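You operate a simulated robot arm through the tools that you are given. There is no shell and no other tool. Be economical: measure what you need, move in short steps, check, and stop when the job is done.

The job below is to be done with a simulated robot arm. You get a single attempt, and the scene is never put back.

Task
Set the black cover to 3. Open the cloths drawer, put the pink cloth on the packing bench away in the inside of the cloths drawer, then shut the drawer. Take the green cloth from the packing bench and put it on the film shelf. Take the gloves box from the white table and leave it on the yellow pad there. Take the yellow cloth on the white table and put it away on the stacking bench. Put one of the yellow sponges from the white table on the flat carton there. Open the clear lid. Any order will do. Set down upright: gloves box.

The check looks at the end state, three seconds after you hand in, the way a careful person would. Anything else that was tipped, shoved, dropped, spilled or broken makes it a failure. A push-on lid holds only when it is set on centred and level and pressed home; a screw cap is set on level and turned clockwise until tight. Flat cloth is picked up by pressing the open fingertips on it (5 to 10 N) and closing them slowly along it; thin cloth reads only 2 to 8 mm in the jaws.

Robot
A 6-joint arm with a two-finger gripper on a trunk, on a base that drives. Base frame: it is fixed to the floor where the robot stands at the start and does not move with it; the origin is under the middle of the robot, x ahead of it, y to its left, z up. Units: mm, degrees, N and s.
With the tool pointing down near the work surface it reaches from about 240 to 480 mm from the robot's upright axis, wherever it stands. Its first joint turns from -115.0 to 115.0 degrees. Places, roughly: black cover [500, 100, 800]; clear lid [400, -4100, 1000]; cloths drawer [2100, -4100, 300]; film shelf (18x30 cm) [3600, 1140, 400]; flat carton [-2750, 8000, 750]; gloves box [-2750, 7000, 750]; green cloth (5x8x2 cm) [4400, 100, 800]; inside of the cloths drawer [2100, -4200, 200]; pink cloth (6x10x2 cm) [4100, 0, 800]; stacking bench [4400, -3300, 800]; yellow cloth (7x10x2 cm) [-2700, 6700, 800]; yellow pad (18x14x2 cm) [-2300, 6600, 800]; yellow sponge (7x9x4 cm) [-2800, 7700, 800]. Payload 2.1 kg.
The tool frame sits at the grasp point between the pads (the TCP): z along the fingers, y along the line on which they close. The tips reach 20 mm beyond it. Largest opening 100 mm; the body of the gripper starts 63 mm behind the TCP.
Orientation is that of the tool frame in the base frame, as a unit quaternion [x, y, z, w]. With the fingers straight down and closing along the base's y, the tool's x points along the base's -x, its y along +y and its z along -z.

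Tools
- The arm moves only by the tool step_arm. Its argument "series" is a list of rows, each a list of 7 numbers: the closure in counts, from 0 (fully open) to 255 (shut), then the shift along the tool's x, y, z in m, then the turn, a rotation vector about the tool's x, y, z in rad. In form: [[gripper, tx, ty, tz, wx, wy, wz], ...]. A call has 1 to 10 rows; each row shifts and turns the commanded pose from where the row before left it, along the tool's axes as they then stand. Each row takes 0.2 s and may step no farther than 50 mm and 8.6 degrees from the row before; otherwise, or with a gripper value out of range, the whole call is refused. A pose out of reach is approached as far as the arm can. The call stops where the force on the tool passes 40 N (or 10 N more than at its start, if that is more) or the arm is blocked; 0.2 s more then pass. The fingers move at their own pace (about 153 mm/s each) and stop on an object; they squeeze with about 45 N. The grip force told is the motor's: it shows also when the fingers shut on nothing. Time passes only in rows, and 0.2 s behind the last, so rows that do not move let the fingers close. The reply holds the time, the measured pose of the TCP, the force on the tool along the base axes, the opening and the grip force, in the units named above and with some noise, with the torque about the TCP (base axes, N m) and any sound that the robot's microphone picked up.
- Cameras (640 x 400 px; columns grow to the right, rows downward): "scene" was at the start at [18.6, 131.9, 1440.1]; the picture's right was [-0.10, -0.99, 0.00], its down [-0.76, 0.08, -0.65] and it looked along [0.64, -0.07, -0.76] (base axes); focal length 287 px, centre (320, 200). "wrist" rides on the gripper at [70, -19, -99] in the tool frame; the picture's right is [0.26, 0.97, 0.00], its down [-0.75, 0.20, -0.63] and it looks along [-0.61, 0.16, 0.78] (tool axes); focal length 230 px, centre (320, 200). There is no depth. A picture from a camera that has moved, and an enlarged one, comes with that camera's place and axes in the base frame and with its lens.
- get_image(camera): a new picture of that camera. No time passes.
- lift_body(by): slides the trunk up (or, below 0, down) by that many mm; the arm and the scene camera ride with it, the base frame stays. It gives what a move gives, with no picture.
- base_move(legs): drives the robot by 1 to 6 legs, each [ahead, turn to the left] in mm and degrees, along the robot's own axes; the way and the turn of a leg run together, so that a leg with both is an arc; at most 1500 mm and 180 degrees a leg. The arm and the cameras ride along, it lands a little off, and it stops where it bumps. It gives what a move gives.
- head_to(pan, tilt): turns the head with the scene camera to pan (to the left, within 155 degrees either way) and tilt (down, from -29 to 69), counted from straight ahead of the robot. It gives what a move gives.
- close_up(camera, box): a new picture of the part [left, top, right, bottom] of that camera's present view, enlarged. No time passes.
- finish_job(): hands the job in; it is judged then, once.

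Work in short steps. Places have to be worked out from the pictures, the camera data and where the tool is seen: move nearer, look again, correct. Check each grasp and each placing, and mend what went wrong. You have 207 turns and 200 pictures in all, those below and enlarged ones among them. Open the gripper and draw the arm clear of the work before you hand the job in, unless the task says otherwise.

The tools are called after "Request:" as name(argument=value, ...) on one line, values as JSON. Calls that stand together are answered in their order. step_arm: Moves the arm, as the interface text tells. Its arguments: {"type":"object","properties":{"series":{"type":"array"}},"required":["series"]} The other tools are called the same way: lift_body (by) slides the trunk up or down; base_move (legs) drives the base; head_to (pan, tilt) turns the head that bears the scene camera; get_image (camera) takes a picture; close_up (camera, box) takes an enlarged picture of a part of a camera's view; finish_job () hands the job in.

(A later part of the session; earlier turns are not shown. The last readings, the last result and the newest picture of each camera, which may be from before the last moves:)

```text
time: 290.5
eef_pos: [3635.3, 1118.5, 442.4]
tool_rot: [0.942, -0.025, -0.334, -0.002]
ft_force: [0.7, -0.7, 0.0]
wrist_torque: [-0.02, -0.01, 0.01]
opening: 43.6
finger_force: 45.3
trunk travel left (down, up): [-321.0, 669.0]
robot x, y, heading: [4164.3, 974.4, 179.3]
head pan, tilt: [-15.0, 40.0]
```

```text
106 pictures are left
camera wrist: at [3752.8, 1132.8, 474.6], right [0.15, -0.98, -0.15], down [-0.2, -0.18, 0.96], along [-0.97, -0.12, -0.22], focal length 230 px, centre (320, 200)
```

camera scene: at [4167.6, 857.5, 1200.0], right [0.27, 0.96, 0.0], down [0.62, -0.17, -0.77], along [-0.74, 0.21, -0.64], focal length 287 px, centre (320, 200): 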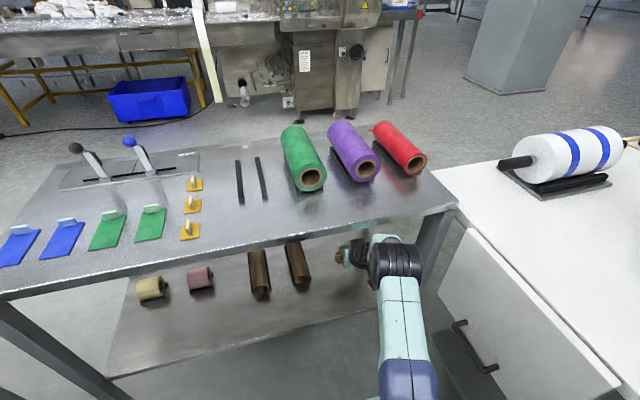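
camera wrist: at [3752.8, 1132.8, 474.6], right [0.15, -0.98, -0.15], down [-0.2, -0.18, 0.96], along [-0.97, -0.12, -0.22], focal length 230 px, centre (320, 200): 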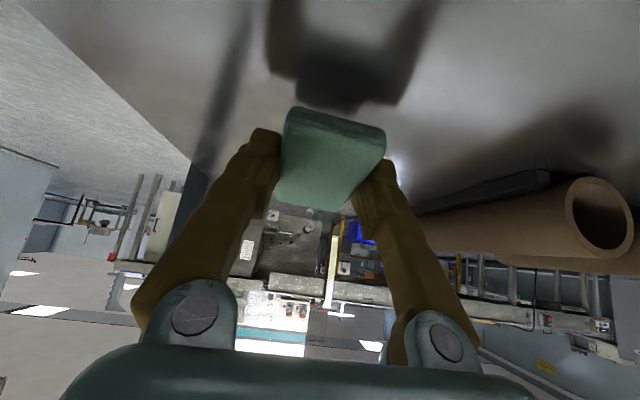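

The cloth edge almost meets its reflection. Lower 5 mm, then open slowly.

Request:
lift_body(by=-5)

Request:
step_arm(series=[[150, 0, 0, 0, 0, 0, 0], [110, 0, 0, 0, 0, 0, 0], [80, 0, 0, 0, 0, 0, 0], [60, 0, 0, 0, 0, 0, 0], [60, 0, 0, 0, 0, 0, 0]])

Request:
get_image(camera="wrist")

```text
time: 291.1
eef_pos: [3635.7, 1117.4, 436.3]
tool_rot: [0.943, -0.024, -0.333, -0.002]
ft_force: [-0.3, 0.2, 0.1]
wrist_torque: [0.03, 0.01, -0.01]
opening: 43.5
finger_force: 45.1
trunk travel left (down, up): [-316.0, 674.0]
robot x, y, heading: [4164.9, 974.3, 179.7]
head pan, tilt: [-15.0, 40.0]
```

```text
time: 292.3
eef_pos: [3636.9, 1118.5, 436.5]
tool_rot: [0.943, -0.024, -0.333, -0.002]
ft_force: [-0.6, -0.7, 0.6]
wrist_torque: [-0.01, 0.0, -0.01]
opening: 76.5
finger_force: 0.0
trunk travel left (down, up): [-316.0, 674.0]
robot x, y, heading: [4163.3, 974.6, 179.2]
head pan, tilt: [-15.0, 40.0]
```

```text
105 pictures are left
camera wrist: at [3752.8, 1132.7, 469.7], right [0.15, -0.98, -0.15], down [-0.2, -0.18, 0.96], along [-0.97, -0.12, -0.22], focal length 230 px, centre (320, 200)
```

wrist: 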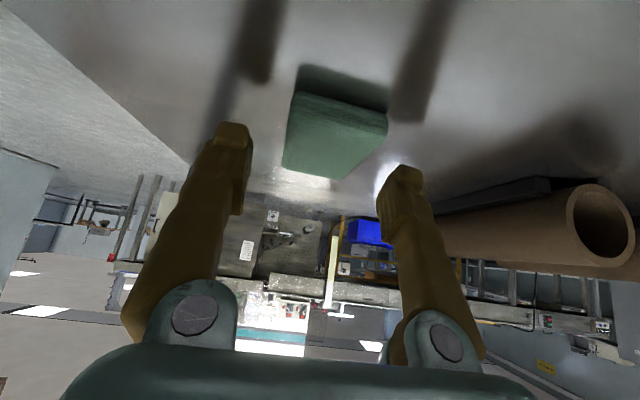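

The cloth lies flat on the shelf. Raise a bit and back out.

Request:
lift_body(by=50)

Request:
base_move(legs=[[-340, 0]])

Request:
get_image(camera="wrist")

```text
time: 293.2
eef_pos: [3637.0, 1118.0, 486.2]
tool_rot: [0.942, -0.025, -0.334, -0.002]
ft_force: [0.2, -0.3, -0.3]
wrist_torque: [-0.04, -0.05, -0.01]
opening: 76.6
finger_force: 0.1
trunk travel left (down, up): [-366.0, 624.0]
robot x, y, heading: [4164.8, 975.1, 179.0]
head pan, tilt: [-15.0, 40.0]
```

```text
time: 295.4
eef_pos: [3971.1, 1113.7, 486.6]
tool_rot: [0.942, -0.025, -0.333, -0.003]
ft_force: [0.5, -1.2, 0.2]
wrist_torque: [-0.01, 0.01, 0.0]
opening: 76.4
finger_force: 0.1
trunk travel left (down, up): [-366.0, 624.0]
robot x, y, heading: [4502.6, 973.0, 179.1]
head pan, tilt: [-15.0, 40.0]
```

```text
104 pictures are left
camera wrist: at [4088.3, 1129.0, 519.8], right [0.15, -0.98, -0.15], down [-0.2, -0.18, 0.96], along [-0.97, -0.12, -0.22], focal length 230 px, centre (320, 200)
```

wrist: 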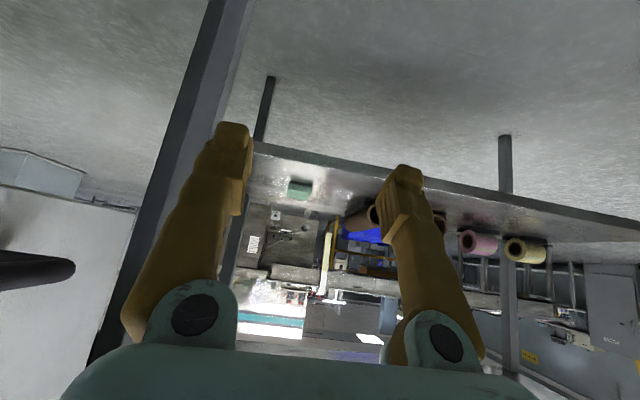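

Green cloth is placed. Raise the arm well above everything and move to face the bench end at the pink cloth.

Request:
lift_body(by=400)

Request:
lift_body(by=190)

Request:
base_move(legs=[[0, 44], [520, 0], [0, 47]])

Request:
head_to(pan=0, tilt=50)

Request:
get_image(camera="scene")

Request:
get_image(camera="wrist")

```text
time: 299.2
eef_pos: [3971.8, 1114.6, 885.7]
tool_rot: [0.942, -0.026, -0.334, -0.003]
ft_force: [-0.3, -0.8, 0.3]
wrist_torque: [0.01, -0.01, -0.02]
opening: 76.4
finger_force: 0.1
trunk travel left (down, up): [-766.0, 224.0]
robot x, y, heading: [4498.0, 971.9, 178.8]
head pan, tilt: [-15.0, 40.0]
```

```text
time: 301.3
eef_pos: [3972.3, 1114.6, 1077.5]
tool_rot: [0.942, -0.025, -0.334, -0.002]
ft_force: [0.8, -0.3, 0.0]
wrist_torque: [-0.01, -0.01, -0.02]
opening: 76.6
finger_force: 0.1
trunk travel left (down, up): [-956.0, 34.0]
robot x, y, heading: [4499.0, 967.9, 179.2]
head pan, tilt: [-15.0, 40.0]
```

```text
time: 308.4
eef_pos: [3972.0, 91.7, 1076.7]
tool_rot: [0.684, 0.649, -0.237, 0.234]
ft_force: [0.0, -0.7, 0.4]
wrist_torque: [0.01, 0.01, 0.0]
opening: 76.4
finger_force: 0.0
trunk travel left (down, up): [-956.0, 34.0]
robot x, y, heading: [4118.4, 620.3, -90.8]
head pan, tilt: [-15.0, 40.0]
```

```text
time: 309.2
eef_pos: [3972.4, 90.3, 1077.8]
tool_rot: [0.684, 0.649, -0.237, 0.234]
ft_force: [0.0, 0.1, 0.1]
wrist_torque: [-0.01, -0.02, 0.02]
opening: 76.8
finger_force: 0.1
trunk travel left (down, up): [-956.0, 34.0]
robot x, y, heading: [4113.8, 619.4, -90.8]
head pan, tilt: [0.0, 50.0]
```

```text
103 pictures are left
camera scene: at [4257.7, 601.1, 1744.8], right [-1.0, 0.01, 0.0], down [0.01, 0.77, -0.64], along [-0.01, -0.64, -0.77], focal length 287 px, centre (320, 200)
```

scene: 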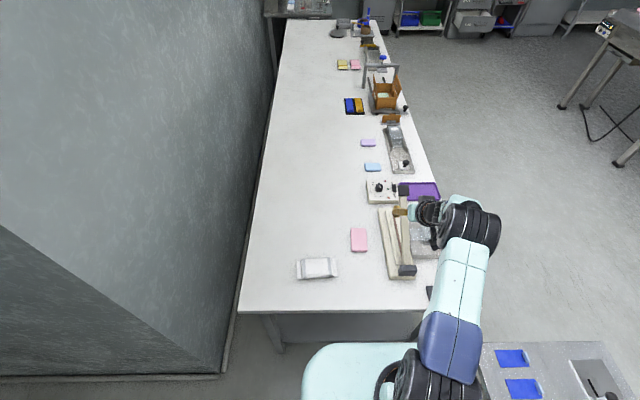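

```text
102 pictures are left
camera wrist: at [3958.8, 209.8, 1109.7], right [0.98, 0.15, -0.15], down [0.18, -0.2, 0.96], along [0.12, -0.97, -0.22], focal length 230 px, centre (320, 200)
```

wrist: 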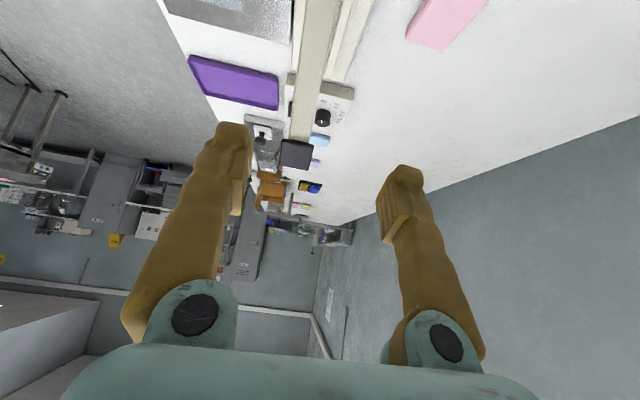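

Pink at about (4100, 23). Move the hand sideways off the lever tool, reduce pitch to ~30°, drive 30 mm nearer and lower.

Request:
step_arm(series=[[0, 0, 0.043, 0, 0, 0, 0], [0, 0, 0.043, 0, 0, 0, 0], [0, 0, 0.043, 0, 0, 0, 0], [0, 0, 0, 0, 0, 0.149, 0]])

Request:
base_move(legs=[[30, 0]])

Request:
lift_body(by=-170)

Request:
get_image(camera="wrist")

```text
time: 310.2
eef_pos: [4108.2, 74.6, 1087.5]
tool_rot: [0.68, 0.654, -0.224, 0.243]
ft_force: [-0.1, -0.5, 0.2]
wrist_torque: [0.02, -0.03, 0.03]
opening: 99.7
finger_force: 0.1
out of reach, approached as far as the arm can: row 3, 4
trunk travel left (down, up): [-956.0, 34.0]
robot x, y, heading: [4119.4, 618.8, -90.9]
head pan, tilt: [0.0, 50.0]
```

```text
time: 311.1
eef_pos: [4106.0, 48.5, 1089.9]
tool_rot: [0.681, 0.653, -0.226, 0.244]
ft_force: [-0.5, 0.5, 0.5]
wrist_torque: [0.05, -0.01, 0.0]
opening: 100.0
finger_force: 0.1
trunk travel left (down, up): [-956.0, 34.0]
robot x, y, heading: [4115.4, 590.5, -90.8]
head pan, tilt: [0.0, 50.0]
```

```text
time: 313.0
eef_pos: [4106.2, 43.6, 918.1]
tool_rot: [0.681, 0.653, -0.224, 0.243]
ft_force: [0.0, 0.1, -0.5]
wrist_torque: [-0.02, -0.02, -0.01]
opening: 99.8
finger_force: 0.1
trunk travel left (down, up): [-786.0, 204.0]
robot x, y, heading: [4118.7, 588.4, -90.8]
head pan, tilt: [0.0, 50.0]
```

```text
101 pictures are left
camera wrist: at [4089.2, 161.7, 952.0], right [0.98, 0.17, -0.12], down [0.16, -0.2, 0.97], along [0.14, -0.96, -0.22], focal length 230 px, centre (320, 200)
```

wrist: 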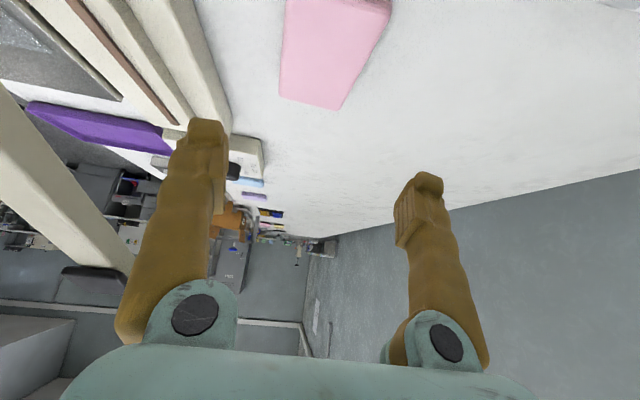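

Pink's centre works out at (4097, 15). Approach to ~11 mm above grasp height and check.

Request:
step_arm(series=[[0, 0.0115, -0.003, 0.0275, 0, 0, 0], [0, 0.0115, -0.003, 0.0275, 0, 0, 0], [0, 0.0105, -0.002, 0.0275, 0, 0, 0]])

Request:
get_image(camera="wrist")

```text
time: 313.8
eef_pos: [4103.1, 18.3, 842.5]
tool_rot: [0.681, 0.653, -0.224, 0.244]
ft_force: [0.1, -0.6, -0.4]
wrist_torque: [0.01, -0.01, 0.02]
opening: 99.8
finger_force: 0.1
out of reach, approached as far as the arm can: row 3
trunk travel left (down, up): [-786.0, 204.0]
robot x, y, heading: [4113.6, 589.8, -90.7]
head pan, tilt: [0.0, 50.0]
```

```text
100 pictures are left
camera wrist: at [4085.5, 137.7, 875.3], right [0.98, 0.17, -0.12], down [0.16, -0.2, 0.97], along [0.14, -0.96, -0.22], focal length 230 px, centre (320, 200)
```

wrist: 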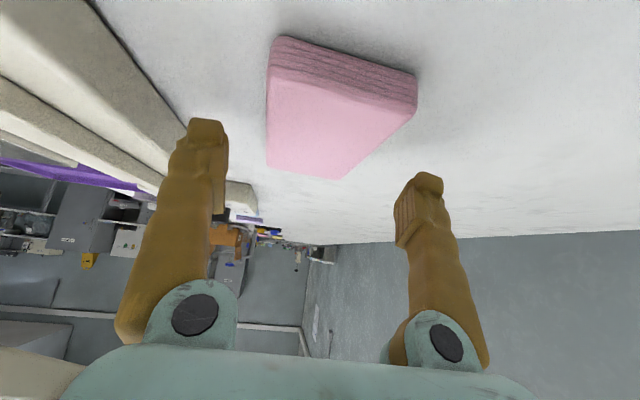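

Centred. Lower the trunk 18 mm to straddle it, then close gradually.

Request:
lift_body(by=-17)

Request:
step_arm(series=[[40, 0, 0, 0, 0, 0, 0], [70, 0, 0, 0, 0, 0, 0], [90, 0, 0, 0, 0, 0, 0], [110, 0, 0, 0, 0, 0, 0], [130, 0, 0, 0, 0, 0, 0], [180, 0, 0, 0, 0, 0, 0], [255, 0, 0, 0, 0, 0, 0], [255, 0, 0, 0, 0, 0, 0]])

Request:
get_image(camera="wrist")

```text
time: 314.4
eef_pos: [4102.8, 20.4, 826.0]
tool_rot: [0.681, 0.653, -0.224, 0.244]
ft_force: [-0.9, 0.4, -0.5]
wrist_torque: [-0.01, 0.02, -0.02]
opening: 100.1
finger_force: 0.1
trunk travel left (down, up): [-769.0, 221.0]
robot x, y, heading: [4118.3, 589.2, -90.8]
head pan, tilt: [0.0, 50.0]
```

```text
time: 316.2
eef_pos: [4102.4, 20.7, 824.5]
tool_rot: [0.681, 0.653, -0.224, 0.243]
ft_force: [0.3, -0.5, 0.5]
wrist_torque: [-0.01, 0.0, 0.01]
opening: 57.1
finger_force: 44.9
trunk travel left (down, up): [-769.0, 221.0]
robot x, y, heading: [4120.3, 589.0, -90.8]
head pan, tilt: [0.0, 50.0]
```

```text
99 pictures are left
camera wrist: at [4085.7, 138.1, 858.7], right [0.98, 0.17, -0.12], down [0.16, -0.2, 0.97], along [0.15, -0.96, -0.22], focal length 230 px, centre (320, 200)
```

wrist: 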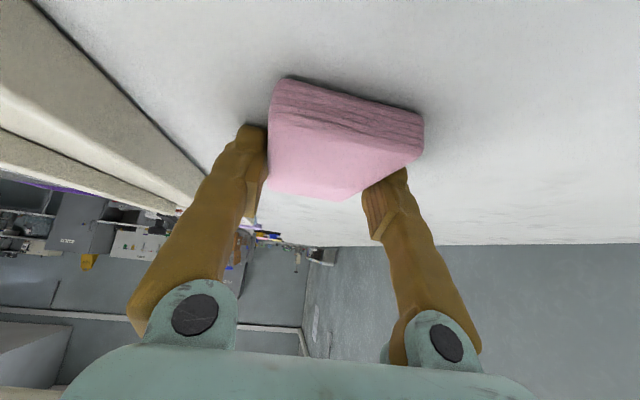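

Pink held at 57 mm. Lift, back out, and check before the long drive.

Request:
lift_body(by=215)

Request:
base_move(legs=[[-330, 0], [0, 91]])

Request:
get_image(camera="wrist")

```text
time: 318.5
eef_pos: [4102.7, 20.6, 1039.9]
tool_rot: [0.681, 0.653, -0.224, 0.244]
ft_force: [-0.4, -0.2, 0.0]
wrist_torque: [-0.02, 0.01, 0.01]
opening: 57.3
finger_force: 44.8
trunk travel left (down, up): [-984.0, 6.0]
robot x, y, heading: [4114.9, 586.2, -90.9]
head pan, tilt: [0.0, 50.0]
```

```text
time: 324.5
eef_pos: [4689.9, 915.6, 1039.9]
tool_rot: [0.009, 0.944, 0.018, 0.329]
ft_force: [0.4, 0.3, -0.8]
wrist_torque: [0.02, -0.01, 0.03]
opening: 57.2
finger_force: 44.9
trunk travel left (down, up): [-984.0, 6.0]
robot x, y, heading: [4120.4, 915.3, 0.6]
head pan, tilt: [0.0, 50.0]
```

```text
98 pictures are left
camera wrist: at [4572.3, 896.6, 1073.6], right [-0.2, 0.97, -0.12], down [0.19, 0.16, 0.97], along [0.96, 0.17, -0.22], focal length 230 px, centre (320, 200)
```

wrist: 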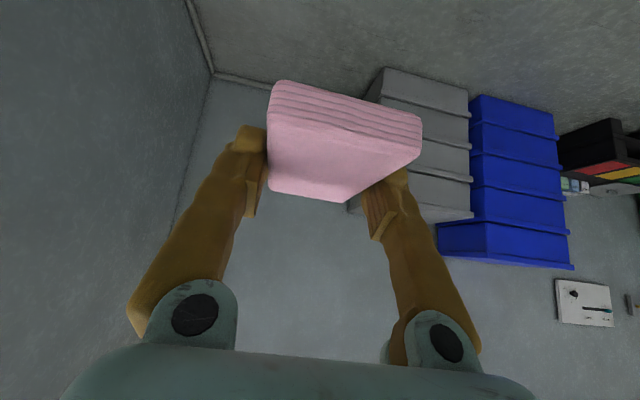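

Cloth is firmly held. Drive back out of the recess the same way.

Request:
base_move(legs=[[840, 0], [0, 89.5], [1400, 0], [1385, 0], [0, 90], [0, 0]])

Request:
head_to(pan=0, tilt=30)

Request:
get_image(camera="scene")

```text
time: 350.2
eef_pos: [4299.7, 3723.0, 1041.6]
tool_rot: [0.943, 0.007, -0.331, 0.023]
ft_force: [-0.7, 0.3, -1.3]
wrist_torque: [-0.01, 0.02, -0.02]
opening: 57.2
finger_force: 45.3
trunk travel left (down, up): [-984.0, 6.0]
robot x, y, heading: [4866.2, 3744.1, -177.5]
head pan, tilt: [0.0, 50.0]
```

```text
time: 351.1
eef_pos: [4300.0, 3723.6, 1040.7]
tool_rot: [0.944, 0.007, -0.33, 0.024]
ft_force: [0.1, 0.7, 0.1]
wrist_torque: [-0.01, -0.03, 0.01]
opening: 57.2
finger_force: 44.4
trunk travel left (down, up): [-984.0, 6.0]
robot x, y, heading: [4872.0, 3743.4, -177.5]
head pan, tilt: [0.0, 30.0]
```

```text
97 pictures are left
camera scene: at [4845.1, 3600.3, 1802.3], right [-0.04, 1.0, 0.0], down [0.5, 0.02, -0.87], along [-0.86, -0.03, -0.5], focal length 287 px, centre (320, 200)
```

scene: 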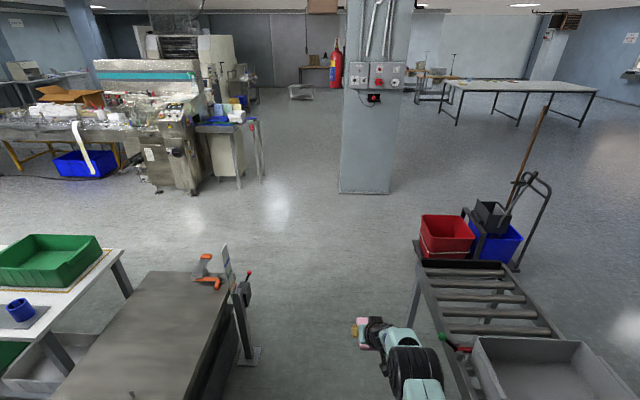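

Lane is clear; drive out west and down the aisle.

Request:
base_move(legs=[[1400, 0], [460, 0], [0, 73.6], [1400, 0], [724, 0], [0, 13]])

Request:
base_move(legs=[[1450, 0], [1450, 0], [1250, 0]])

Request:
head_to(pan=0, tilt=45)

Request:
get_image(camera="scene")

```text
time: 374.4
eef_pos: [2499.3, 1051.4, 1040.6]
tool_rot: [0.673, 0.661, -0.219, 0.247]
ft_force: [0.5, -0.3, -0.5]
wrist_torque: [0.01, 0.04, -0.03]
opening: 57.1
finger_force: 45.0
trunk travel left (down, up): [-984.0, 6.0]
robot x, y, heading: [2500.9, 1624.1, -89.5]
head pan, tilt: [0.0, 30.0]
```

```text
time: 394.5
eef_pos: [2505.3, -3122.2, 1040.7]
tool_rot: [0.678, 0.656, -0.223, 0.245]
ft_force: [-0.1, -0.9, 0.6]
wrist_torque: [0.01, -0.01, -0.02]
opening: 57.1
finger_force: 45.6
trunk travel left (down, up): [-984.0, 6.0]
robot x, y, heading: [2513.7, -2555.3, -90.4]
head pan, tilt: [0.0, 30.0]
```

```text
time: 395.2
eef_pos: [2505.2, -3124.1, 1039.8]
tool_rot: [0.678, 0.656, -0.223, 0.245]
ft_force: [0.0, 0.3, 0.5]
wrist_torque: [0.01, -0.02, -0.02]
opening: 57.8
finger_force: 45.3
trunk travel left (down, up): [-984.0, 6.0]
robot x, y, heading: [2515.9, -2554.8, -90.4]
head pan, tilt: [0.0, 45.0]
```

```text
96 pictures are left
camera scene: at [2656.0, -2576.8, 1779.8], right [-1.0, 0.01, 0.0], down [0.01, 0.71, -0.71], along [-0.01, -0.71, -0.71], focal length 287 px, centre (320, 200)
```

scene: 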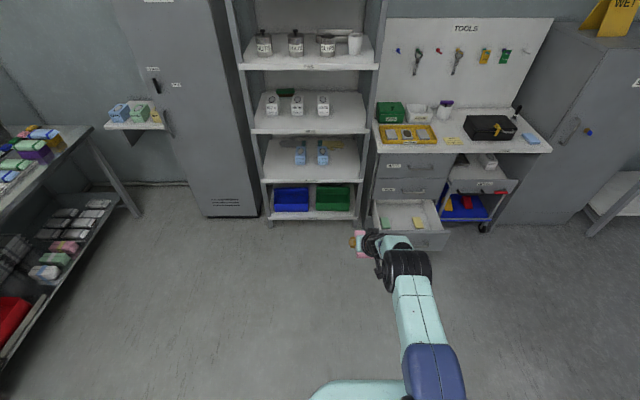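

Drawer open with free space in the middle around (2065, −3820). Drive to stand in front of it.

Request:
base_move(legs=[[0, -30.6], [850, 0], [0, 31]])

Request:
step_arm(series=[[255, 0.0183, 0, 0, 0, 0.122, 0], [255, 0.0183, 0, 0, 0, 0.122, 0]])

Request:
lift_body(by=-400)

Request:
get_image(camera="scene")

```text
time: 402.8
eef_pos: [2062.6, -3864.8, 1041.0]
tool_rot: [0.677, 0.658, -0.222, 0.245]
ft_force: [-0.2, -0.9, -0.4]
wrist_torque: [0.01, 0.0, -0.01]
opening: 57.0
finger_force: 44.9
trunk travel left (down, up): [-984.0, 6.0]
robot x, y, heading: [2072.1, -3295.8, -90.7]
head pan, tilt: [0.0, 45.0]
```

```text
time: 403.4
eef_pos: [2071.0, -3846.8, 1026.9]
tool_rot: [0.688, 0.68, -0.156, 0.199]
ft_force: [-0.9, 0.0, -0.3]
wrist_torque: [-0.03, 0.04, 0.02]
opening: 56.9
finger_force: 45.6
out of reach, approached as far as the arm can: row 1
trunk travel left (down, up): [-984.0, 6.0]
robot x, y, heading: [2067.2, -3296.9, -90.3]
head pan, tilt: [0.0, 45.0]
```

```text
time: 407.2
eef_pos: [2071.0, -3846.6, 627.0]
tool_rot: [0.689, 0.679, -0.157, 0.199]
ft_force: [-0.3, -0.4, 0.2]
wrist_torque: [0.01, 0.02, 0.03]
opening: 57.1
finger_force: 44.9
trunk travel left (down, up): [-584.0, 406.0]
robot x, y, heading: [2066.8, -3295.1, -90.5]
head pan, tilt: [0.0, 45.0]
```

```text
95 pictures are left
camera scene: at [2210.8, -3317.5, 1379.7], right [-1.0, 0.0, 0.0], down [0.0, 0.71, -0.71], along [0.0, -0.71, -0.71], focal length 287 px, centre (320, 200)
```

scene: 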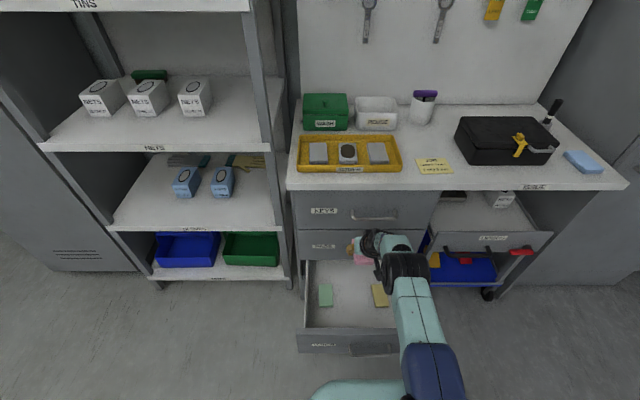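

Drive back 40 mm and lower toward the drawer floor (z≈225–240), stopping at z≈285 to look.

Request:
base_move(legs=[[-40, 0]])

Request:
lift_body(by=-340)

Request:
get_image(camera="wrist")

Request:
get_image(camera="scene")

```text
time: 408.1
eef_pos: [2070.3, -3803.8, 627.2]
tool_rot: [0.689, 0.679, -0.156, 0.199]
ft_force: [-0.4, 0.6, 0.0]
wrist_torque: [0.03, 0.04, 0.01]
opening: 57.2
finger_force: 44.5
trunk travel left (down, up): [-584.0, 406.0]
robot x, y, heading: [2069.0, -3254.0, -89.9]
head pan, tilt: [0.0, 45.0]
```

```text
time: 410.6
eef_pos: [2070.9, -3809.1, 355.7]
tool_rot: [0.688, 0.678, -0.16, 0.203]
ft_force: [0.3, 0.4, 13.7]
wrist_torque: [1.47, 0.22, -0.09]
opening: 56.8
finger_force: 45.3
trunk travel left (down, up): [-308.0, 682.0]
robot x, y, heading: [2069.4, -3252.1, -90.4]
head pan, tilt: [0.0, 45.0]
stopped: the force on the tool passed its limit at 57 N (the readings are from after the stop); the commanded pose is now the measured one
```

```text
94 pictures are left
camera wrist: at [2047.9, -3697.6, 405.8], right [0.97, 0.23, -0.07], down [0.14, -0.34, 0.93], along [0.19, -0.91, -0.36], focal length 230 px, centre (320, 200)
```

wrist: 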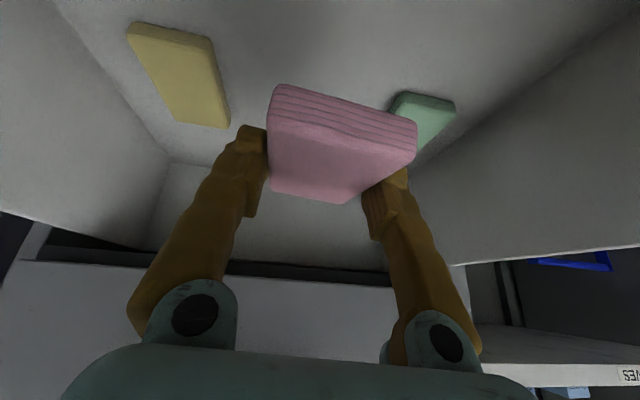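

```text
93 pictures are left
camera scene: at [2210.9, -3274.9, 1103.0], right [-1.0, 0.0, 0.0], down [0.0, 0.71, -0.71], along [0.0, -0.71, -0.71], focal length 287 px, centre (320, 200)
```

scene: 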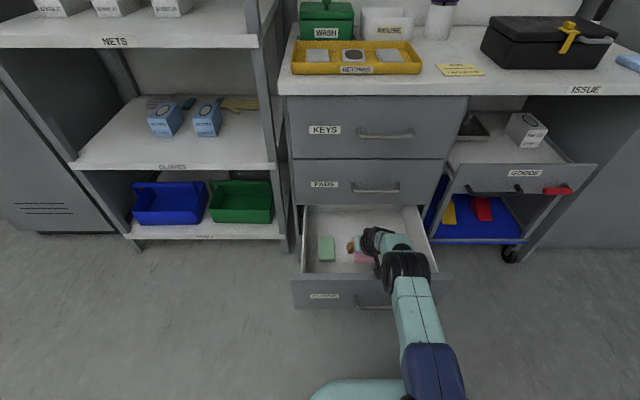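

The wrist camera touched the drawer front's rim. Raise, straighten the tool to near vertical (rotating about the wrist), drive 50 mm forward and lower again.

Request:
lift_body(by=120)

Request:
step_arm(series=[[255, 0.0183, 0, 0, 0, 0.122, 0], [255, 0.0183, 0, 0, 0, 0.122, 0], [255, 0.0183, 0, 0, 0, 0.122, 0]])

Request:
get_image(camera="scene")

```text
time: 412.1
eef_pos: [2070.6, -3807.6, 474.9]
tool_rot: [0.688, 0.679, -0.158, 0.202]
ft_force: [-0.3, -0.5, -0.4]
wrist_torque: [0.0, 0.01, 0.04]
opening: 56.9
finger_force: 44.9
trunk travel left (down, up): [-428.0, 562.0]
robot x, y, heading: [2070.4, -3256.4, -90.2]
head pan, tilt: [0.0, 45.0]
```

```text
time: 412.9
eef_pos: [2071.7, -3753.0, 454.7]
tool_rot: [0.706, 0.704, -0.03, 0.075]
ft_force: [-0.5, -0.3, -0.1]
wrist_torque: [0.0, -0.01, 0.04]
opening: 56.8
finger_force: 45.5
out of reach, approached as far as the arm can: row 3
trunk travel left (down, up): [-428.0, 562.0]
robot x, y, heading: [2068.5, -3251.0, -90.2]
head pan, tilt: [0.0, 45.0]
```

```text
92 pictures are left
camera scene: at [2210.9, -3276.6, 1223.4], right [-1.0, 0.0, 0.0], down [0.0, 0.71, -0.71], along [0.0, -0.71, -0.71], focal length 287 px, centre (320, 200)
```

scene: 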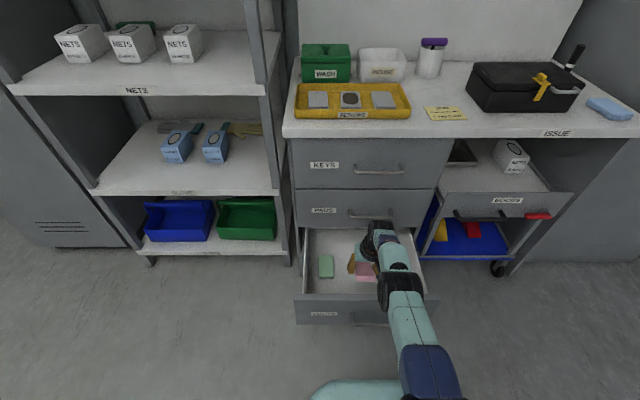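

Drive 80 mm forward, then lower.

Request:
base_move(legs=[[80, 0]])

Request:
lift_body(by=-150)

Request:
get_image(camera="wrist")

```text
time: 413.9
eef_pos: [2072.0, -3833.6, 454.1]
tool_rot: [0.706, 0.704, -0.03, 0.075]
ft_force: [0.6, 0.0, -0.3]
wrist_torque: [0.0, -0.02, -0.02]
opening: 57.2
finger_force: 45.4
trunk travel left (down, up): [-428.0, 562.0]
robot x, y, heading: [2068.9, -3333.4, -90.2]
head pan, tilt: [0.0, 45.0]
```

```text
time: 415.7
eef_pos: [2071.3, -3833.2, 303.1]
tool_rot: [0.706, 0.704, -0.03, 0.075]
ft_force: [0.4, -0.5, -0.2]
wrist_torque: [0.01, 0.02, 0.02]
opening: 57.3
finger_force: 44.6
trunk travel left (down, up): [-278.0, 712.0]
robot x, y, heading: [2065.7, -3331.6, -90.2]
head pan, tilt: [0.0, 45.0]
```

```text
91 pictures are left
camera wrist: at [2046.0, -3749.3, 390.1], right [0.97, 0.26, 0.02], down [0.16, -0.65, 0.75], along [0.21, -0.72, -0.67], focal length 230 px, centre (320, 200)
```

wrist: 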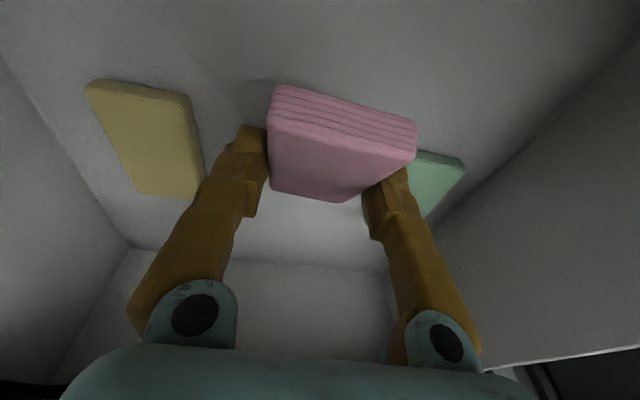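

Inside the drawer between the other cloths. Lower further to near the floor.

Request:
lift_body(by=-28)

Request:
get_image(camera="wrist")

```text
time: 416.4
eef_pos: [2070.9, -3834.6, 275.9]
tool_rot: [0.705, 0.704, -0.03, 0.076]
ft_force: [-0.1, -0.3, -0.7]
wrist_torque: [0.0, 0.03, 0.0]
opening: 57.1
finger_force: 44.9
trunk travel left (down, up): [-250.0, 740.0]
robot x, y, heading: [2066.0, -3333.7, -90.2]
head pan, tilt: [0.0, 45.0]
```

```text
90 pictures are left
camera wrist: at [2046.0, -3749.3, 362.0], right [0.97, 0.26, 0.02], down [0.16, -0.65, 0.75], along [0.21, -0.72, -0.67], focal length 230 px, centre (320, 200)
```

wrist: 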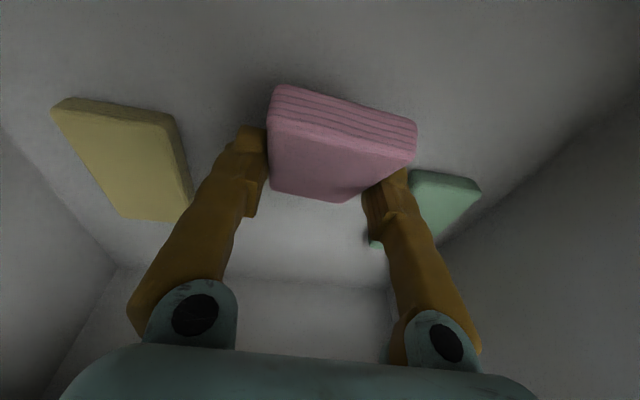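

Lower 12 mm more and open only slightly.

Request:
lift_body(by=-12)

Request:
step_arm(series=[[95, 0, 0, 0, 0, 0, 0], [75, 0, 0, 0, 0, 0, 0], [75, 0, 0, 0, 0, 0, 0]])

Request:
get_image(camera="wrist")

```text
time: 417.0
eef_pos: [2071.9, -3834.7, 268.9]
tool_rot: [0.705, 0.704, -0.035, 0.08]
ft_force: [4.1, -0.8, 30.0]
wrist_torque: [-1.3, 0.65, 0.2]
opening: 57.6
finger_force: 45.4
trunk travel left (down, up): [-238.0, 752.0]
robot x, y, heading: [2073.7, -3336.2, -90.3]
head pan, tilt: [0.0, 45.0]
```

```text
time: 417.8
eef_pos: [2071.7, -3833.5, 264.0]
tool_rot: [0.705, 0.705, -0.03, 0.075]
ft_force: [0.7, 0.2, 0.4]
wrist_torque: [-0.03, 0.01, 0.03]
opening: 70.7
finger_force: 0.1
trunk travel left (down, up): [-238.0, 752.0]
robot x, y, heading: [2068.9, -3331.5, -90.6]
head pan, tilt: [0.0, 45.0]
```

```text
89 pictures are left
camera wrist: at [2046.0, -3749.2, 349.8], right [0.97, 0.26, 0.02], down [0.16, -0.65, 0.75], along [0.21, -0.72, -0.67], focal length 230 px, centre (320, 200)
```

wrist: 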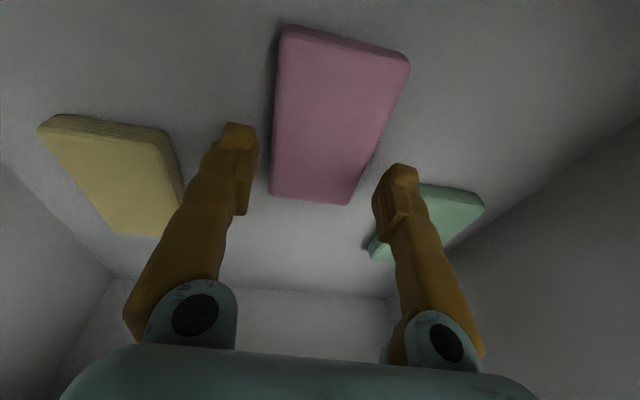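

Pink lies flat in the drawer. Raise out, back off, shut the fingers and position to push the drawer front clear of the handles (x≈2230).

Request:
lift_body(by=220)

Request:
base_move(legs=[[-260, 0]])

Request:
step_arm(series=[[255, 0.005, 0.04, 0, 0, 0, 0], [255, 0.005, 0.04, 0, 0, 0, 0], [255, 0.005, 0.04, 0, 0, 0, 0], [255, 0.005, 0.035, 0, 0, 0, 0]])

Request:
lift_body(by=-115)

Request:
get_image(camera="scene")

```text
time: 420.1
eef_pos: [2071.0, -3833.4, 484.0]
tool_rot: [0.705, 0.704, -0.031, 0.076]
ft_force: [-0.1, -0.5, -1.1]
wrist_torque: [0.01, -0.01, 0.02]
opening: 70.5
finger_force: 0.0
trunk travel left (down, up): [-458.0, 532.0]
robot x, y, heading: [2067.4, -3334.7, -90.3]
head pan, tilt: [0.0, 45.0]
```

```text
time: 422.0
eef_pos: [2074.4, -3575.3, 484.9]
tool_rot: [0.705, 0.705, -0.03, 0.076]
ft_force: [0.1, 0.4, 0.9]
wrist_torque: [0.0, 0.0, -0.01]
opening: 70.5
finger_force: 0.0
trunk travel left (down, up): [-458.0, 532.0]
robot x, y, heading: [2070.8, -3077.6, -90.0]
head pan, tilt: [0.0, 45.0]
```

```text
time: 423.0
eef_pos: [2228.5, -3552.2, 491.2]
tool_rot: [0.704, 0.706, -0.03, 0.076]
ft_force: [0.1, -0.5, 0.1]
wrist_torque: [0.0, 0.01, 0.02]
opening: 0.0
finger_force: 28.9
out of reach, approached as far as the arm can: row 4
trunk travel left (down, up): [-458.0, 532.0]
robot x, y, heading: [2070.3, -3080.8, -90.1]
head pan, tilt: [0.0, 45.0]
```

```text
time: 424.4
eef_pos: [2226.9, -3552.4, 376.5]
tool_rot: [0.704, 0.705, -0.031, 0.076]
ft_force: [-1.0, -0.7, -0.5]
wrist_torque: [-0.02, -0.02, 0.04]
opening: 0.1
finger_force: 30.1
trunk travel left (down, up): [-343.0, 647.0]
robot x, y, heading: [2068.5, -3074.6, -90.1]
head pan, tilt: [0.0, 45.0]
```

```text
88 pictures are left
camera scene: at [2211.4, -3097.8, 1138.4], right [-1.0, 0.0, 0.0], down [0.0, 0.71, -0.71], along [0.0, -0.71, -0.71], focal length 287 px, centre (320, 200)
```

scene: 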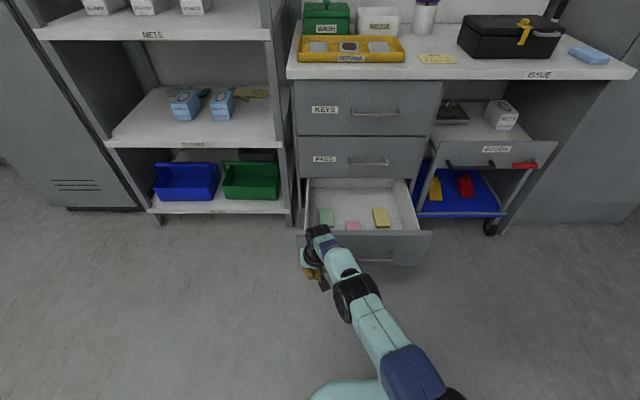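

Lower 25 mm and push by driving forward.

Request:
lift_body(by=-25)

Request:
base_move(legs=[[370, 0]])

Request:
get_image(camera="scene")

```text
time: 425.2
eef_pos: [2226.4, -3552.0, 351.1]
tool_rot: [0.704, 0.705, -0.03, 0.075]
ft_force: [0.5, -0.4, 0.2]
wrist_torque: [-0.02, 0.03, 0.02]
opening: 0.0
finger_force: 29.5
trunk travel left (down, up): [-318.0, 672.0]
robot x, y, heading: [2071.1, -3076.7, -89.9]
head pan, tilt: [0.0, 45.0]
```

```text
time: 427.5
eef_pos: [2223.8, -3915.7, 351.4]
tool_rot: [0.705, 0.705, -0.03, 0.076]
ft_force: [-0.7, 0.0, -0.8]
wrist_torque: [-0.03, 0.01, -0.02]
opening: 0.0
finger_force: 29.2
trunk travel left (down, up): [-318.0, 672.0]
robot x, y, heading: [2065.8, -3441.0, -90.3]
head pan, tilt: [0.0, 45.0]
```

```text
87 pictures are left
camera scene: at [2210.6, -3461.7, 1113.4], right [-1.0, 0.0, 0.0], down [0.0, 0.71, -0.71], along [0.0, -0.71, -0.71], focal length 287 px, centre (320, 200)
```

scene: 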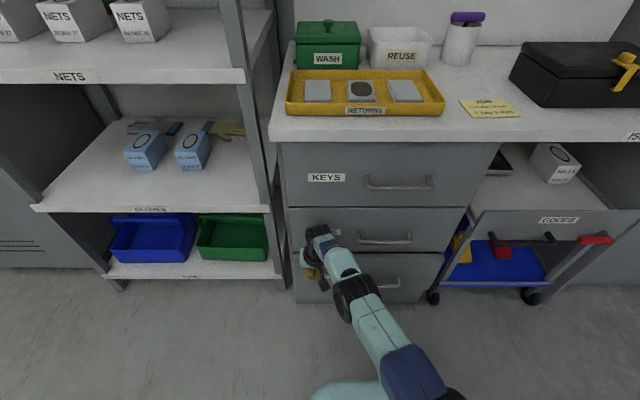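

Nearly shut. Push on until it resists.

Request:
base_move(legs=[[60, 0]])

Request:
close_up(camera="scene", box=[260, 140, 480, 310])

```text
time: 428.3
eef_pos: [2225.0, -3922.6, 349.2]
tool_rot: [0.706, 0.705, -0.022, 0.063]
ft_force: [-1.5, 18.3, 8.9]
wrist_torque: [-1.82, -0.03, -0.48]
opening: 0.0
finger_force: 29.4
trunk travel left (down, up): [-318.0, 672.0]
robot x, y, heading: [2063.9, -3455.4, -90.3]
head pan, tilt: [0.0, 45.0]
stopped in leg 1: the force on the tool passed its limit at 118 N (the readings are from after the stop); the commanded pose is now the measured one
```

```text
2.35 times, centred on (370, 225) of scene
camera zoom: at [2209.9, -3473.9, 1113.4], right [-1.0, 0.0, 0.0], down [0.0, 0.7, -0.71], along [0.0, -0.71, -0.7], focal length 676 px, centre (202, 141)
```

zoom: 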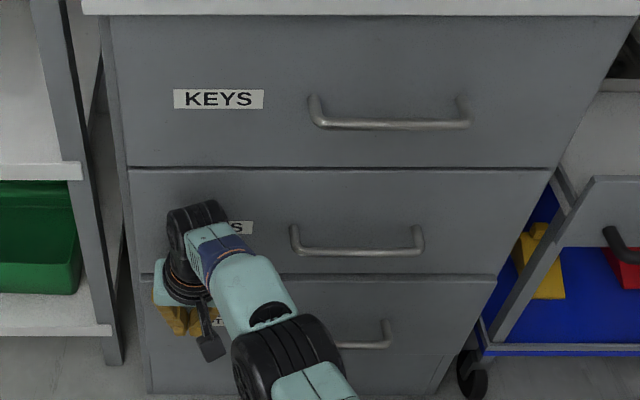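

It stopped hard: drawer at its end. Back off and inspect flushness.

Request:
base_move(legs=[[-250, 0]])

Request:
head_to(pan=-25, tilt=50)

Request:
close_up(camera="scene", box=[120, 60, 360, 240])

```text
time: 430.1
eef_pos: [2227.2, -3673.3, 348.0]
tool_rot: [0.705, 0.706, -0.022, 0.064]
ft_force: [-0.1, -0.9, -0.7]
wrist_torque: [0.02, 0.0, -0.01]
opening: 0.0
finger_force: 29.0
trunk travel left (down, up): [-318.0, 672.0]
robot x, y, heading: [2068.6, -3206.1, -90.0]
head pan, tilt: [0.0, 45.0]
```

```text
time: 431.0
eef_pos: [2227.0, -3672.8, 348.3]
tool_rot: [0.705, 0.706, -0.022, 0.063]
ft_force: [-0.3, 0.6, 0.2]
wrist_torque: [-0.01, 0.02, 0.0]
opening: 0.0
finger_force: 29.6
trunk travel left (down, up): [-318.0, 672.0]
robot x, y, heading: [2072.3, -3203.5, -89.8]
head pan, tilt: [-25.0, 50.0]
```

```text
2.22 times, centred on (240, 150) of scene
camera zoom: at [2178.2, -3215.5, 1106.5], right [-0.91, 0.42, 0.0], down [0.32, 0.69, -0.64], along [-0.27, -0.58, -0.77], focal length 638 px, centre (498, 311)
```

zoom: 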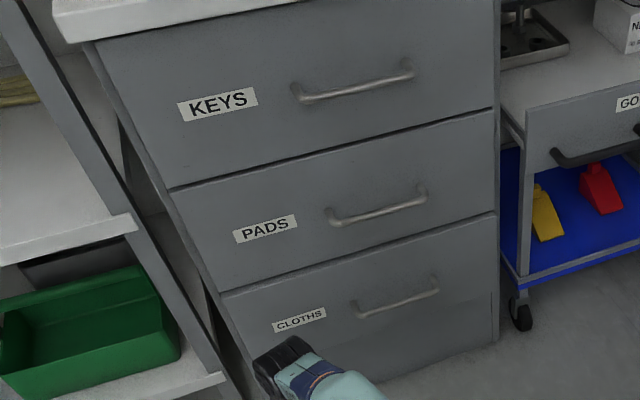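

The cloths drawer is shut flush. Now head for the white table: raise the arm and drive up the aisle.

Request:
lift_body(by=390)

Request:
lift_body(by=250)

Request:
base_move(legs=[[0, 146], [750, 0], [0, 34], [1450, 0], [1450, 0], [1300, 0]])

Request:
head_to(pan=10, tilt=20)

Request:
get_image(camera="scene")

```text
time: 434.8
eef_pos: [2226.4, -3673.9, 737.4]
tool_rot: [0.706, 0.705, -0.022, 0.063]
ft_force: [0.2, -0.5, -0.4]
wrist_torque: [0.01, 0.03, 0.02]
opening: 0.0
finger_force: 29.6
trunk travel left (down, up): [-708.0, 282.0]
robot x, y, heading: [2067.3, -3206.1, -90.0]
head pan, tilt: [-25.0, 50.0]
```

```text
time: 437.3
eef_pos: [2227.0, -3673.4, 989.3]
tool_rot: [0.706, 0.705, -0.021, 0.063]
ft_force: [0.4, 0.0, 0.0]
wrist_torque: [0.03, 0.01, 0.02]
opening: 0.3
finger_force: 29.4
trunk travel left (down, up): [-958.0, 32.0]
robot x, y, heading: [2069.4, -3208.2, -90.0]
head pan, tilt: [-25.0, 50.0]
```

```text
time: 468.8
eef_pos: [2147.5, 2067.6, 988.6]
tool_rot: [0.711, -0.699, -0.064, -0.022]
ft_force: [0.3, -1.0, -0.2]
wrist_torque: [-0.01, 0.02, 0.02]
opening: 0.2
finger_force: 29.6
trunk travel left (down, up): [-958.0, 32.0]
robot x, y, heading: [2310.2, 1602.5, 91.1]
head pan, tilt: [-25.0, 50.0]
```

```text
time: 469.8
eef_pos: [2147.3, 2067.9, 988.5]
tool_rot: [0.711, -0.7, -0.063, -0.02]
ft_force: [-0.2, -0.7, -0.1]
wrist_torque: [0.0, 0.01, -0.02]
opening: 0.0
finger_force: 29.7
trunk travel left (down, up): [-958.0, 32.0]
robot x, y, heading: [2311.8, 1604.1, 91.2]
head pan, tilt: [10.0, 20.0]
```

```text
84 pictures are left
camera scene: at [2157.5, 1631.4, 1792.0], right [0.98, 0.19, 0.0], down [0.06, -0.34, -0.94], along [-0.18, 0.92, -0.34], focal length 287 px, centre (320, 200)
```

scene: 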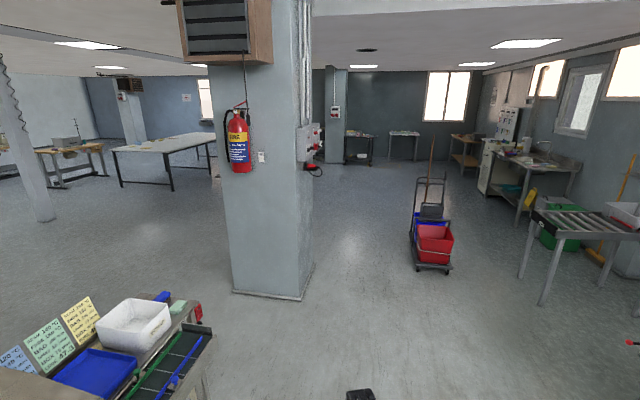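

The floor between the machine and the column is open: go west through it, then up to the white table's south side.

Request:
base_move(legs=[[1450, 0], [0, 89], [1450, 0], [1400, 0], [0, -52], [1450, 0]])

Request:
base_move(legs=[[1300, 0], [0, -38]])

Request:
head_to(pan=0, tilt=35)

Request:
get_image(camera="scene")

```text
time: 503.5
eef_pos: [-1930.4, 4481.0, 989.3]
tool_rot: [0.895, -0.441, -0.068, -0.001]
ft_force: [0.9, 0.0, -0.7]
wrist_torque: [0.04, 0.01, 0.02]
opening: 0.0
finger_force: 29.3
trunk travel left (down, up): [-958.0, 32.0]
robot x, y, heading: [-1517.1, 4203.9, 127.5]
head pan, tilt: [10.0, 20.0]
```

```text
time: 511.8
eef_pos: [-2445.8, 5704.9, 987.9]
tool_rot: [-0.697, 0.714, 0.064, 0.023]
ft_force: [0.3, 0.7, -0.4]
wrist_torque: [-0.01, 0.01, 0.01]
opening: 0.0
finger_force: 29.4
trunk travel left (down, up): [-958.0, 32.0]
robot x, y, heading: [-2299.7, 5234.0, 88.7]
head pan, tilt: [10.0, 20.0]
```

```text
time: 512.5
eef_pos: [-2446.5, 5705.2, 988.8]
tool_rot: [-0.696, 0.714, 0.063, 0.023]
ft_force: [0.5, -0.1, -0.3]
wrist_torque: [0.02, -0.03, 0.0]
opening: 0.0
finger_force: 29.5
trunk travel left (down, up): [-958.0, 32.0]
robot x, y, heading: [-2300.0, 5234.0, 88.7]
head pan, tilt: [0.0, 35.0]
```

```text
83 pictures are left
camera scene: at [-2437.7, 5263.8, 1768.3], right [1.0, -0.02, 0.0], down [-0.01, -0.57, -0.82], along [0.02, 0.82, -0.57], focal length 287 px, centre (320, 200)
```

scene: 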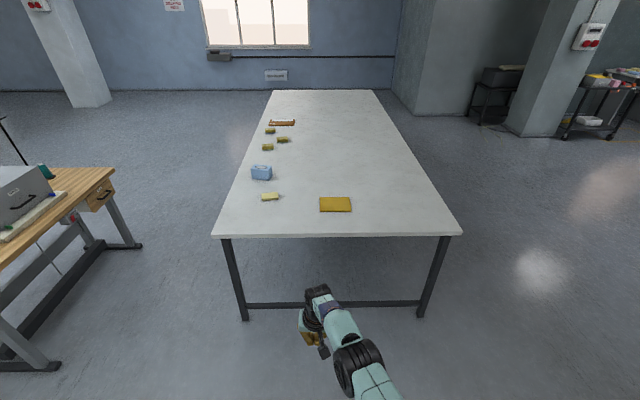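

Everything on the white table is visible: gloves (−2791, 6962), cloth (−2711, 6736), pad (−2314, 6656), sponges around (−2827…−2839, 7484…7833), carton (−2751, 8076). The west side gives reach; go there, starting with the sponge.

Request:
base_move(legs=[[0, 66], [1100, 0], [0, -64.5], [1450, 0], [780, 0], [0, -90]])

Request:
head_to(pan=0, tilt=45)

Request:
get_image(camera="scene")

```text
time: 538.4
eef_pos: [-2725.3, 8100.9, 988.9]
tool_rot: [0.017, 0.998, 0.029, 0.061]
ft_force: [-0.3, -0.8, -0.3]
wrist_torque: [-0.02, -0.01, 0.03]
opening: 0.0
finger_force: 28.7
trunk travel left (down, up): [-958.0, 32.0]
robot x, y, heading: [-3199.2, 7963.4, -2.0]
head pan, tilt: [0.0, 35.0]
```

```text
time: 539.1
eef_pos: [-2725.8, 8100.7, 988.5]
tool_rot: [0.019, 0.998, 0.028, 0.06]
ft_force: [0.7, 0.5, 0.0]
wrist_torque: [-0.02, -0.01, -0.04]
opening: 0.0
finger_force: 28.6
trunk travel left (down, up): [-958.0, 32.0]
robot x, y, heading: [-3201.1, 7957.1, -2.0]
head pan, tilt: [0.0, 45.0]
```

```text
82 pictures are left
camera scene: at [-3171.1, 8099.6, 1753.4], right [-0.04, -1.0, 0.0], down [-0.71, 0.02, -0.71], along [0.71, -0.02, -0.71], focal length 287 px, centre (320, 200)
```

scene: 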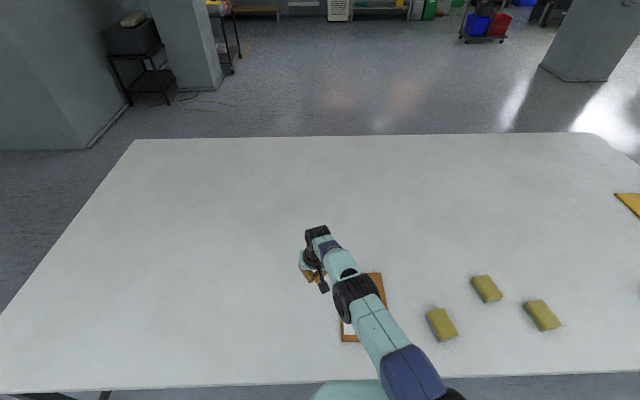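

Sponge 3 is at about (−2817, 7703), long side ~14° off x; the carton centre about (−2737, 7944). Lower the trunk a bit, open, and swing over the sponge.

Request:
lift_body(by=-80)

Request:
step_arm(series=[[0, 0.0074, -0.0399, 0, 0, 0, 0], [0, 0.0074, -0.0399, 0, 0, 0, 0], [0, 0.0074, -0.0399, 0, 0, 0, 0], [0, 0.0074, -0.0399, 0, 0, 0, 0], [0, 0.0074, -0.0399, 0, 0, 0, 0], [0, 0.0074, -0.0399, 0, 0, 0, 0], [0, 0.0074, -0.0399, 0, 0, 0, 0], [0, 0.0074, -0.0399, 0, 0, 0, 0], [0, 0.0074, -0.0399, 0, 0, 0, 0], [0, 0.0074, -0.0399, 0, 0, 0, 0]])

Request:
step_arm(series=[[0, 0, 0, 0, 0, 0.12, 0], [0, 0, 0, 0, 0, 0, -0.12], [0, 0, 0, 0, 0, 0, -0.12]])

Request:
get_image(camera="wrist")

Request:
get_image(camera="scene")

```text
time: 540.3
eef_pos: [-2727.0, 8102.2, 908.7]
tool_rot: [0.018, 0.998, 0.029, 0.062]
ft_force: [-0.2, -0.2, 0.3]
wrist_torque: [0.02, -0.01, 0.0]
opening: 0.3
finger_force: 29.6
trunk travel left (down, up): [-878.0, 112.0]
robot x, y, heading: [-3198.9, 7960.4, -2.1]
head pan, tilt: [0.0, 45.0]
```

```text
time: 542.5
eef_pos: [-2815.2, 7708.3, 876.5]
tool_rot: [0.019, 0.998, 0.029, 0.059]
ft_force: [0.1, 0.1, 1.2]
wrist_torque: [0.03, 0.02, -0.02]
opening: 100.1
finger_force: 0.1
trunk travel left (down, up): [-878.0, 112.0]
robot x, y, heading: [-3198.7, 7963.8, -1.9]
head pan, tilt: [0.0, 45.0]
```

```text
time: 543.3
eef_pos: [-2828.0, 7718.8, 883.1]
tool_rot: [-0.105, 0.994, 0.03, 0.004]
ft_force: [0.5, -0.3, 1.0]
wrist_torque: [0.06, 0.01, -0.01]
opening: 100.1
finger_force: 0.0
out of reach, approached as far as the arm can: row 1
trunk travel left (down, up): [-878.0, 112.0]
robot x, y, heading: [-3200.6, 7961.3, -2.2]
head pan, tilt: [0.0, 45.0]
```

```text
81 pictures are left
camera wrist: at [-2893.5, 7681.3, 980.1], right [-0.45, 0.89, 0.05], down [0.69, 0.31, 0.65], along [0.56, 0.33, -0.76], focal length 230 px, centre (320, 200)
```

wrist: 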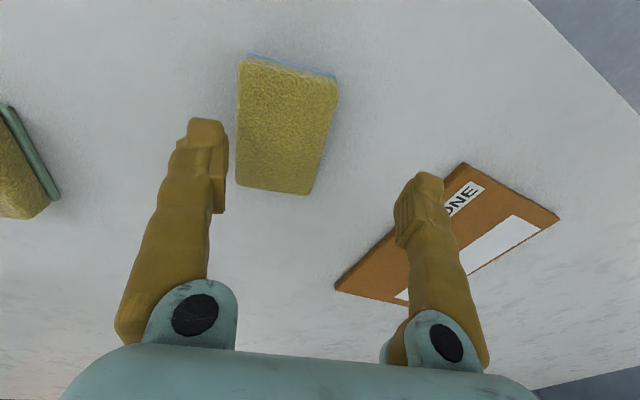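

```text
80 pictures are left
camera scene: at [-3171.3, 8099.5, 1673.4], right [-0.03, -1.0, 0.0], down [-0.71, 0.02, -0.71], along [0.71, -0.02, -0.71], focal length 287 px, centre (320, 200)
```

scene: 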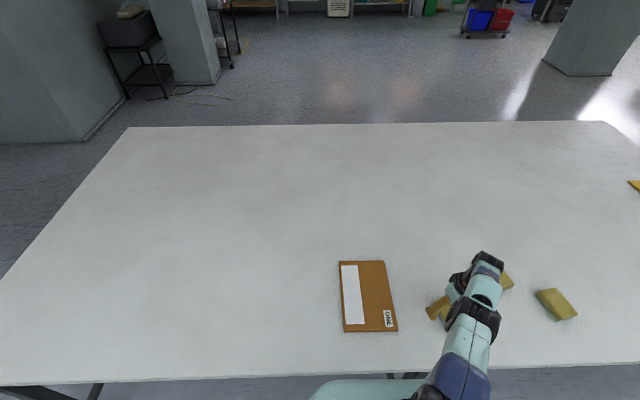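

The sponge is aligned, ~22 mm to tool −y, top near z≈800. Shift and descend partway, then re-look.

Request:
step_arm(series=[[0, 0, -0.022, 0.01, 0, 0, 0], [0, 0, 0, 0.025, 0, 0, 0], [0, 0, 0, 0.02, 0, 0, 0]])

Request:
get_image(camera="wrist")

```text
time: 544.1
eef_pos: [-2843.3, 7721.0, 849.9]
tool_rot: [-0.106, 0.994, 0.017, 0.014]
ft_force: [-5.4, 1.5, 22.6]
wrist_torque: [-1.21, -0.1, -0.26]
opening: 100.2
finger_force: 0.0
out of reach, approached as far as the arm can: row 1, 2, 3
trunk travel left (down, up): [-878.0, 112.0]
robot x, y, heading: [-3199.6, 7961.2, -2.0]
head pan, tilt: [0.0, 45.0]
stopped in row 3: the force on the tool passed its limit at 42 N (the readings are from after the stop); the commanded pose is now the measured one
```

```text
79 pictures are left
camera wrist: at [-2910.1, 7686.3, 947.1], right [-0.45, 0.89, 0.02], down [0.68, 0.33, 0.66], along [0.58, 0.31, -0.75], focal length 230 px, centre (320, 200)
```

wrist: 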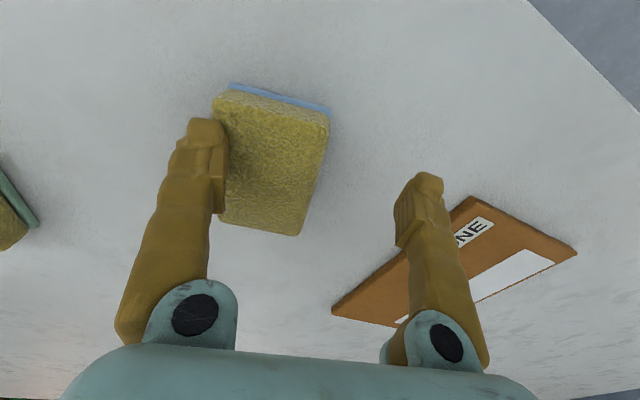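

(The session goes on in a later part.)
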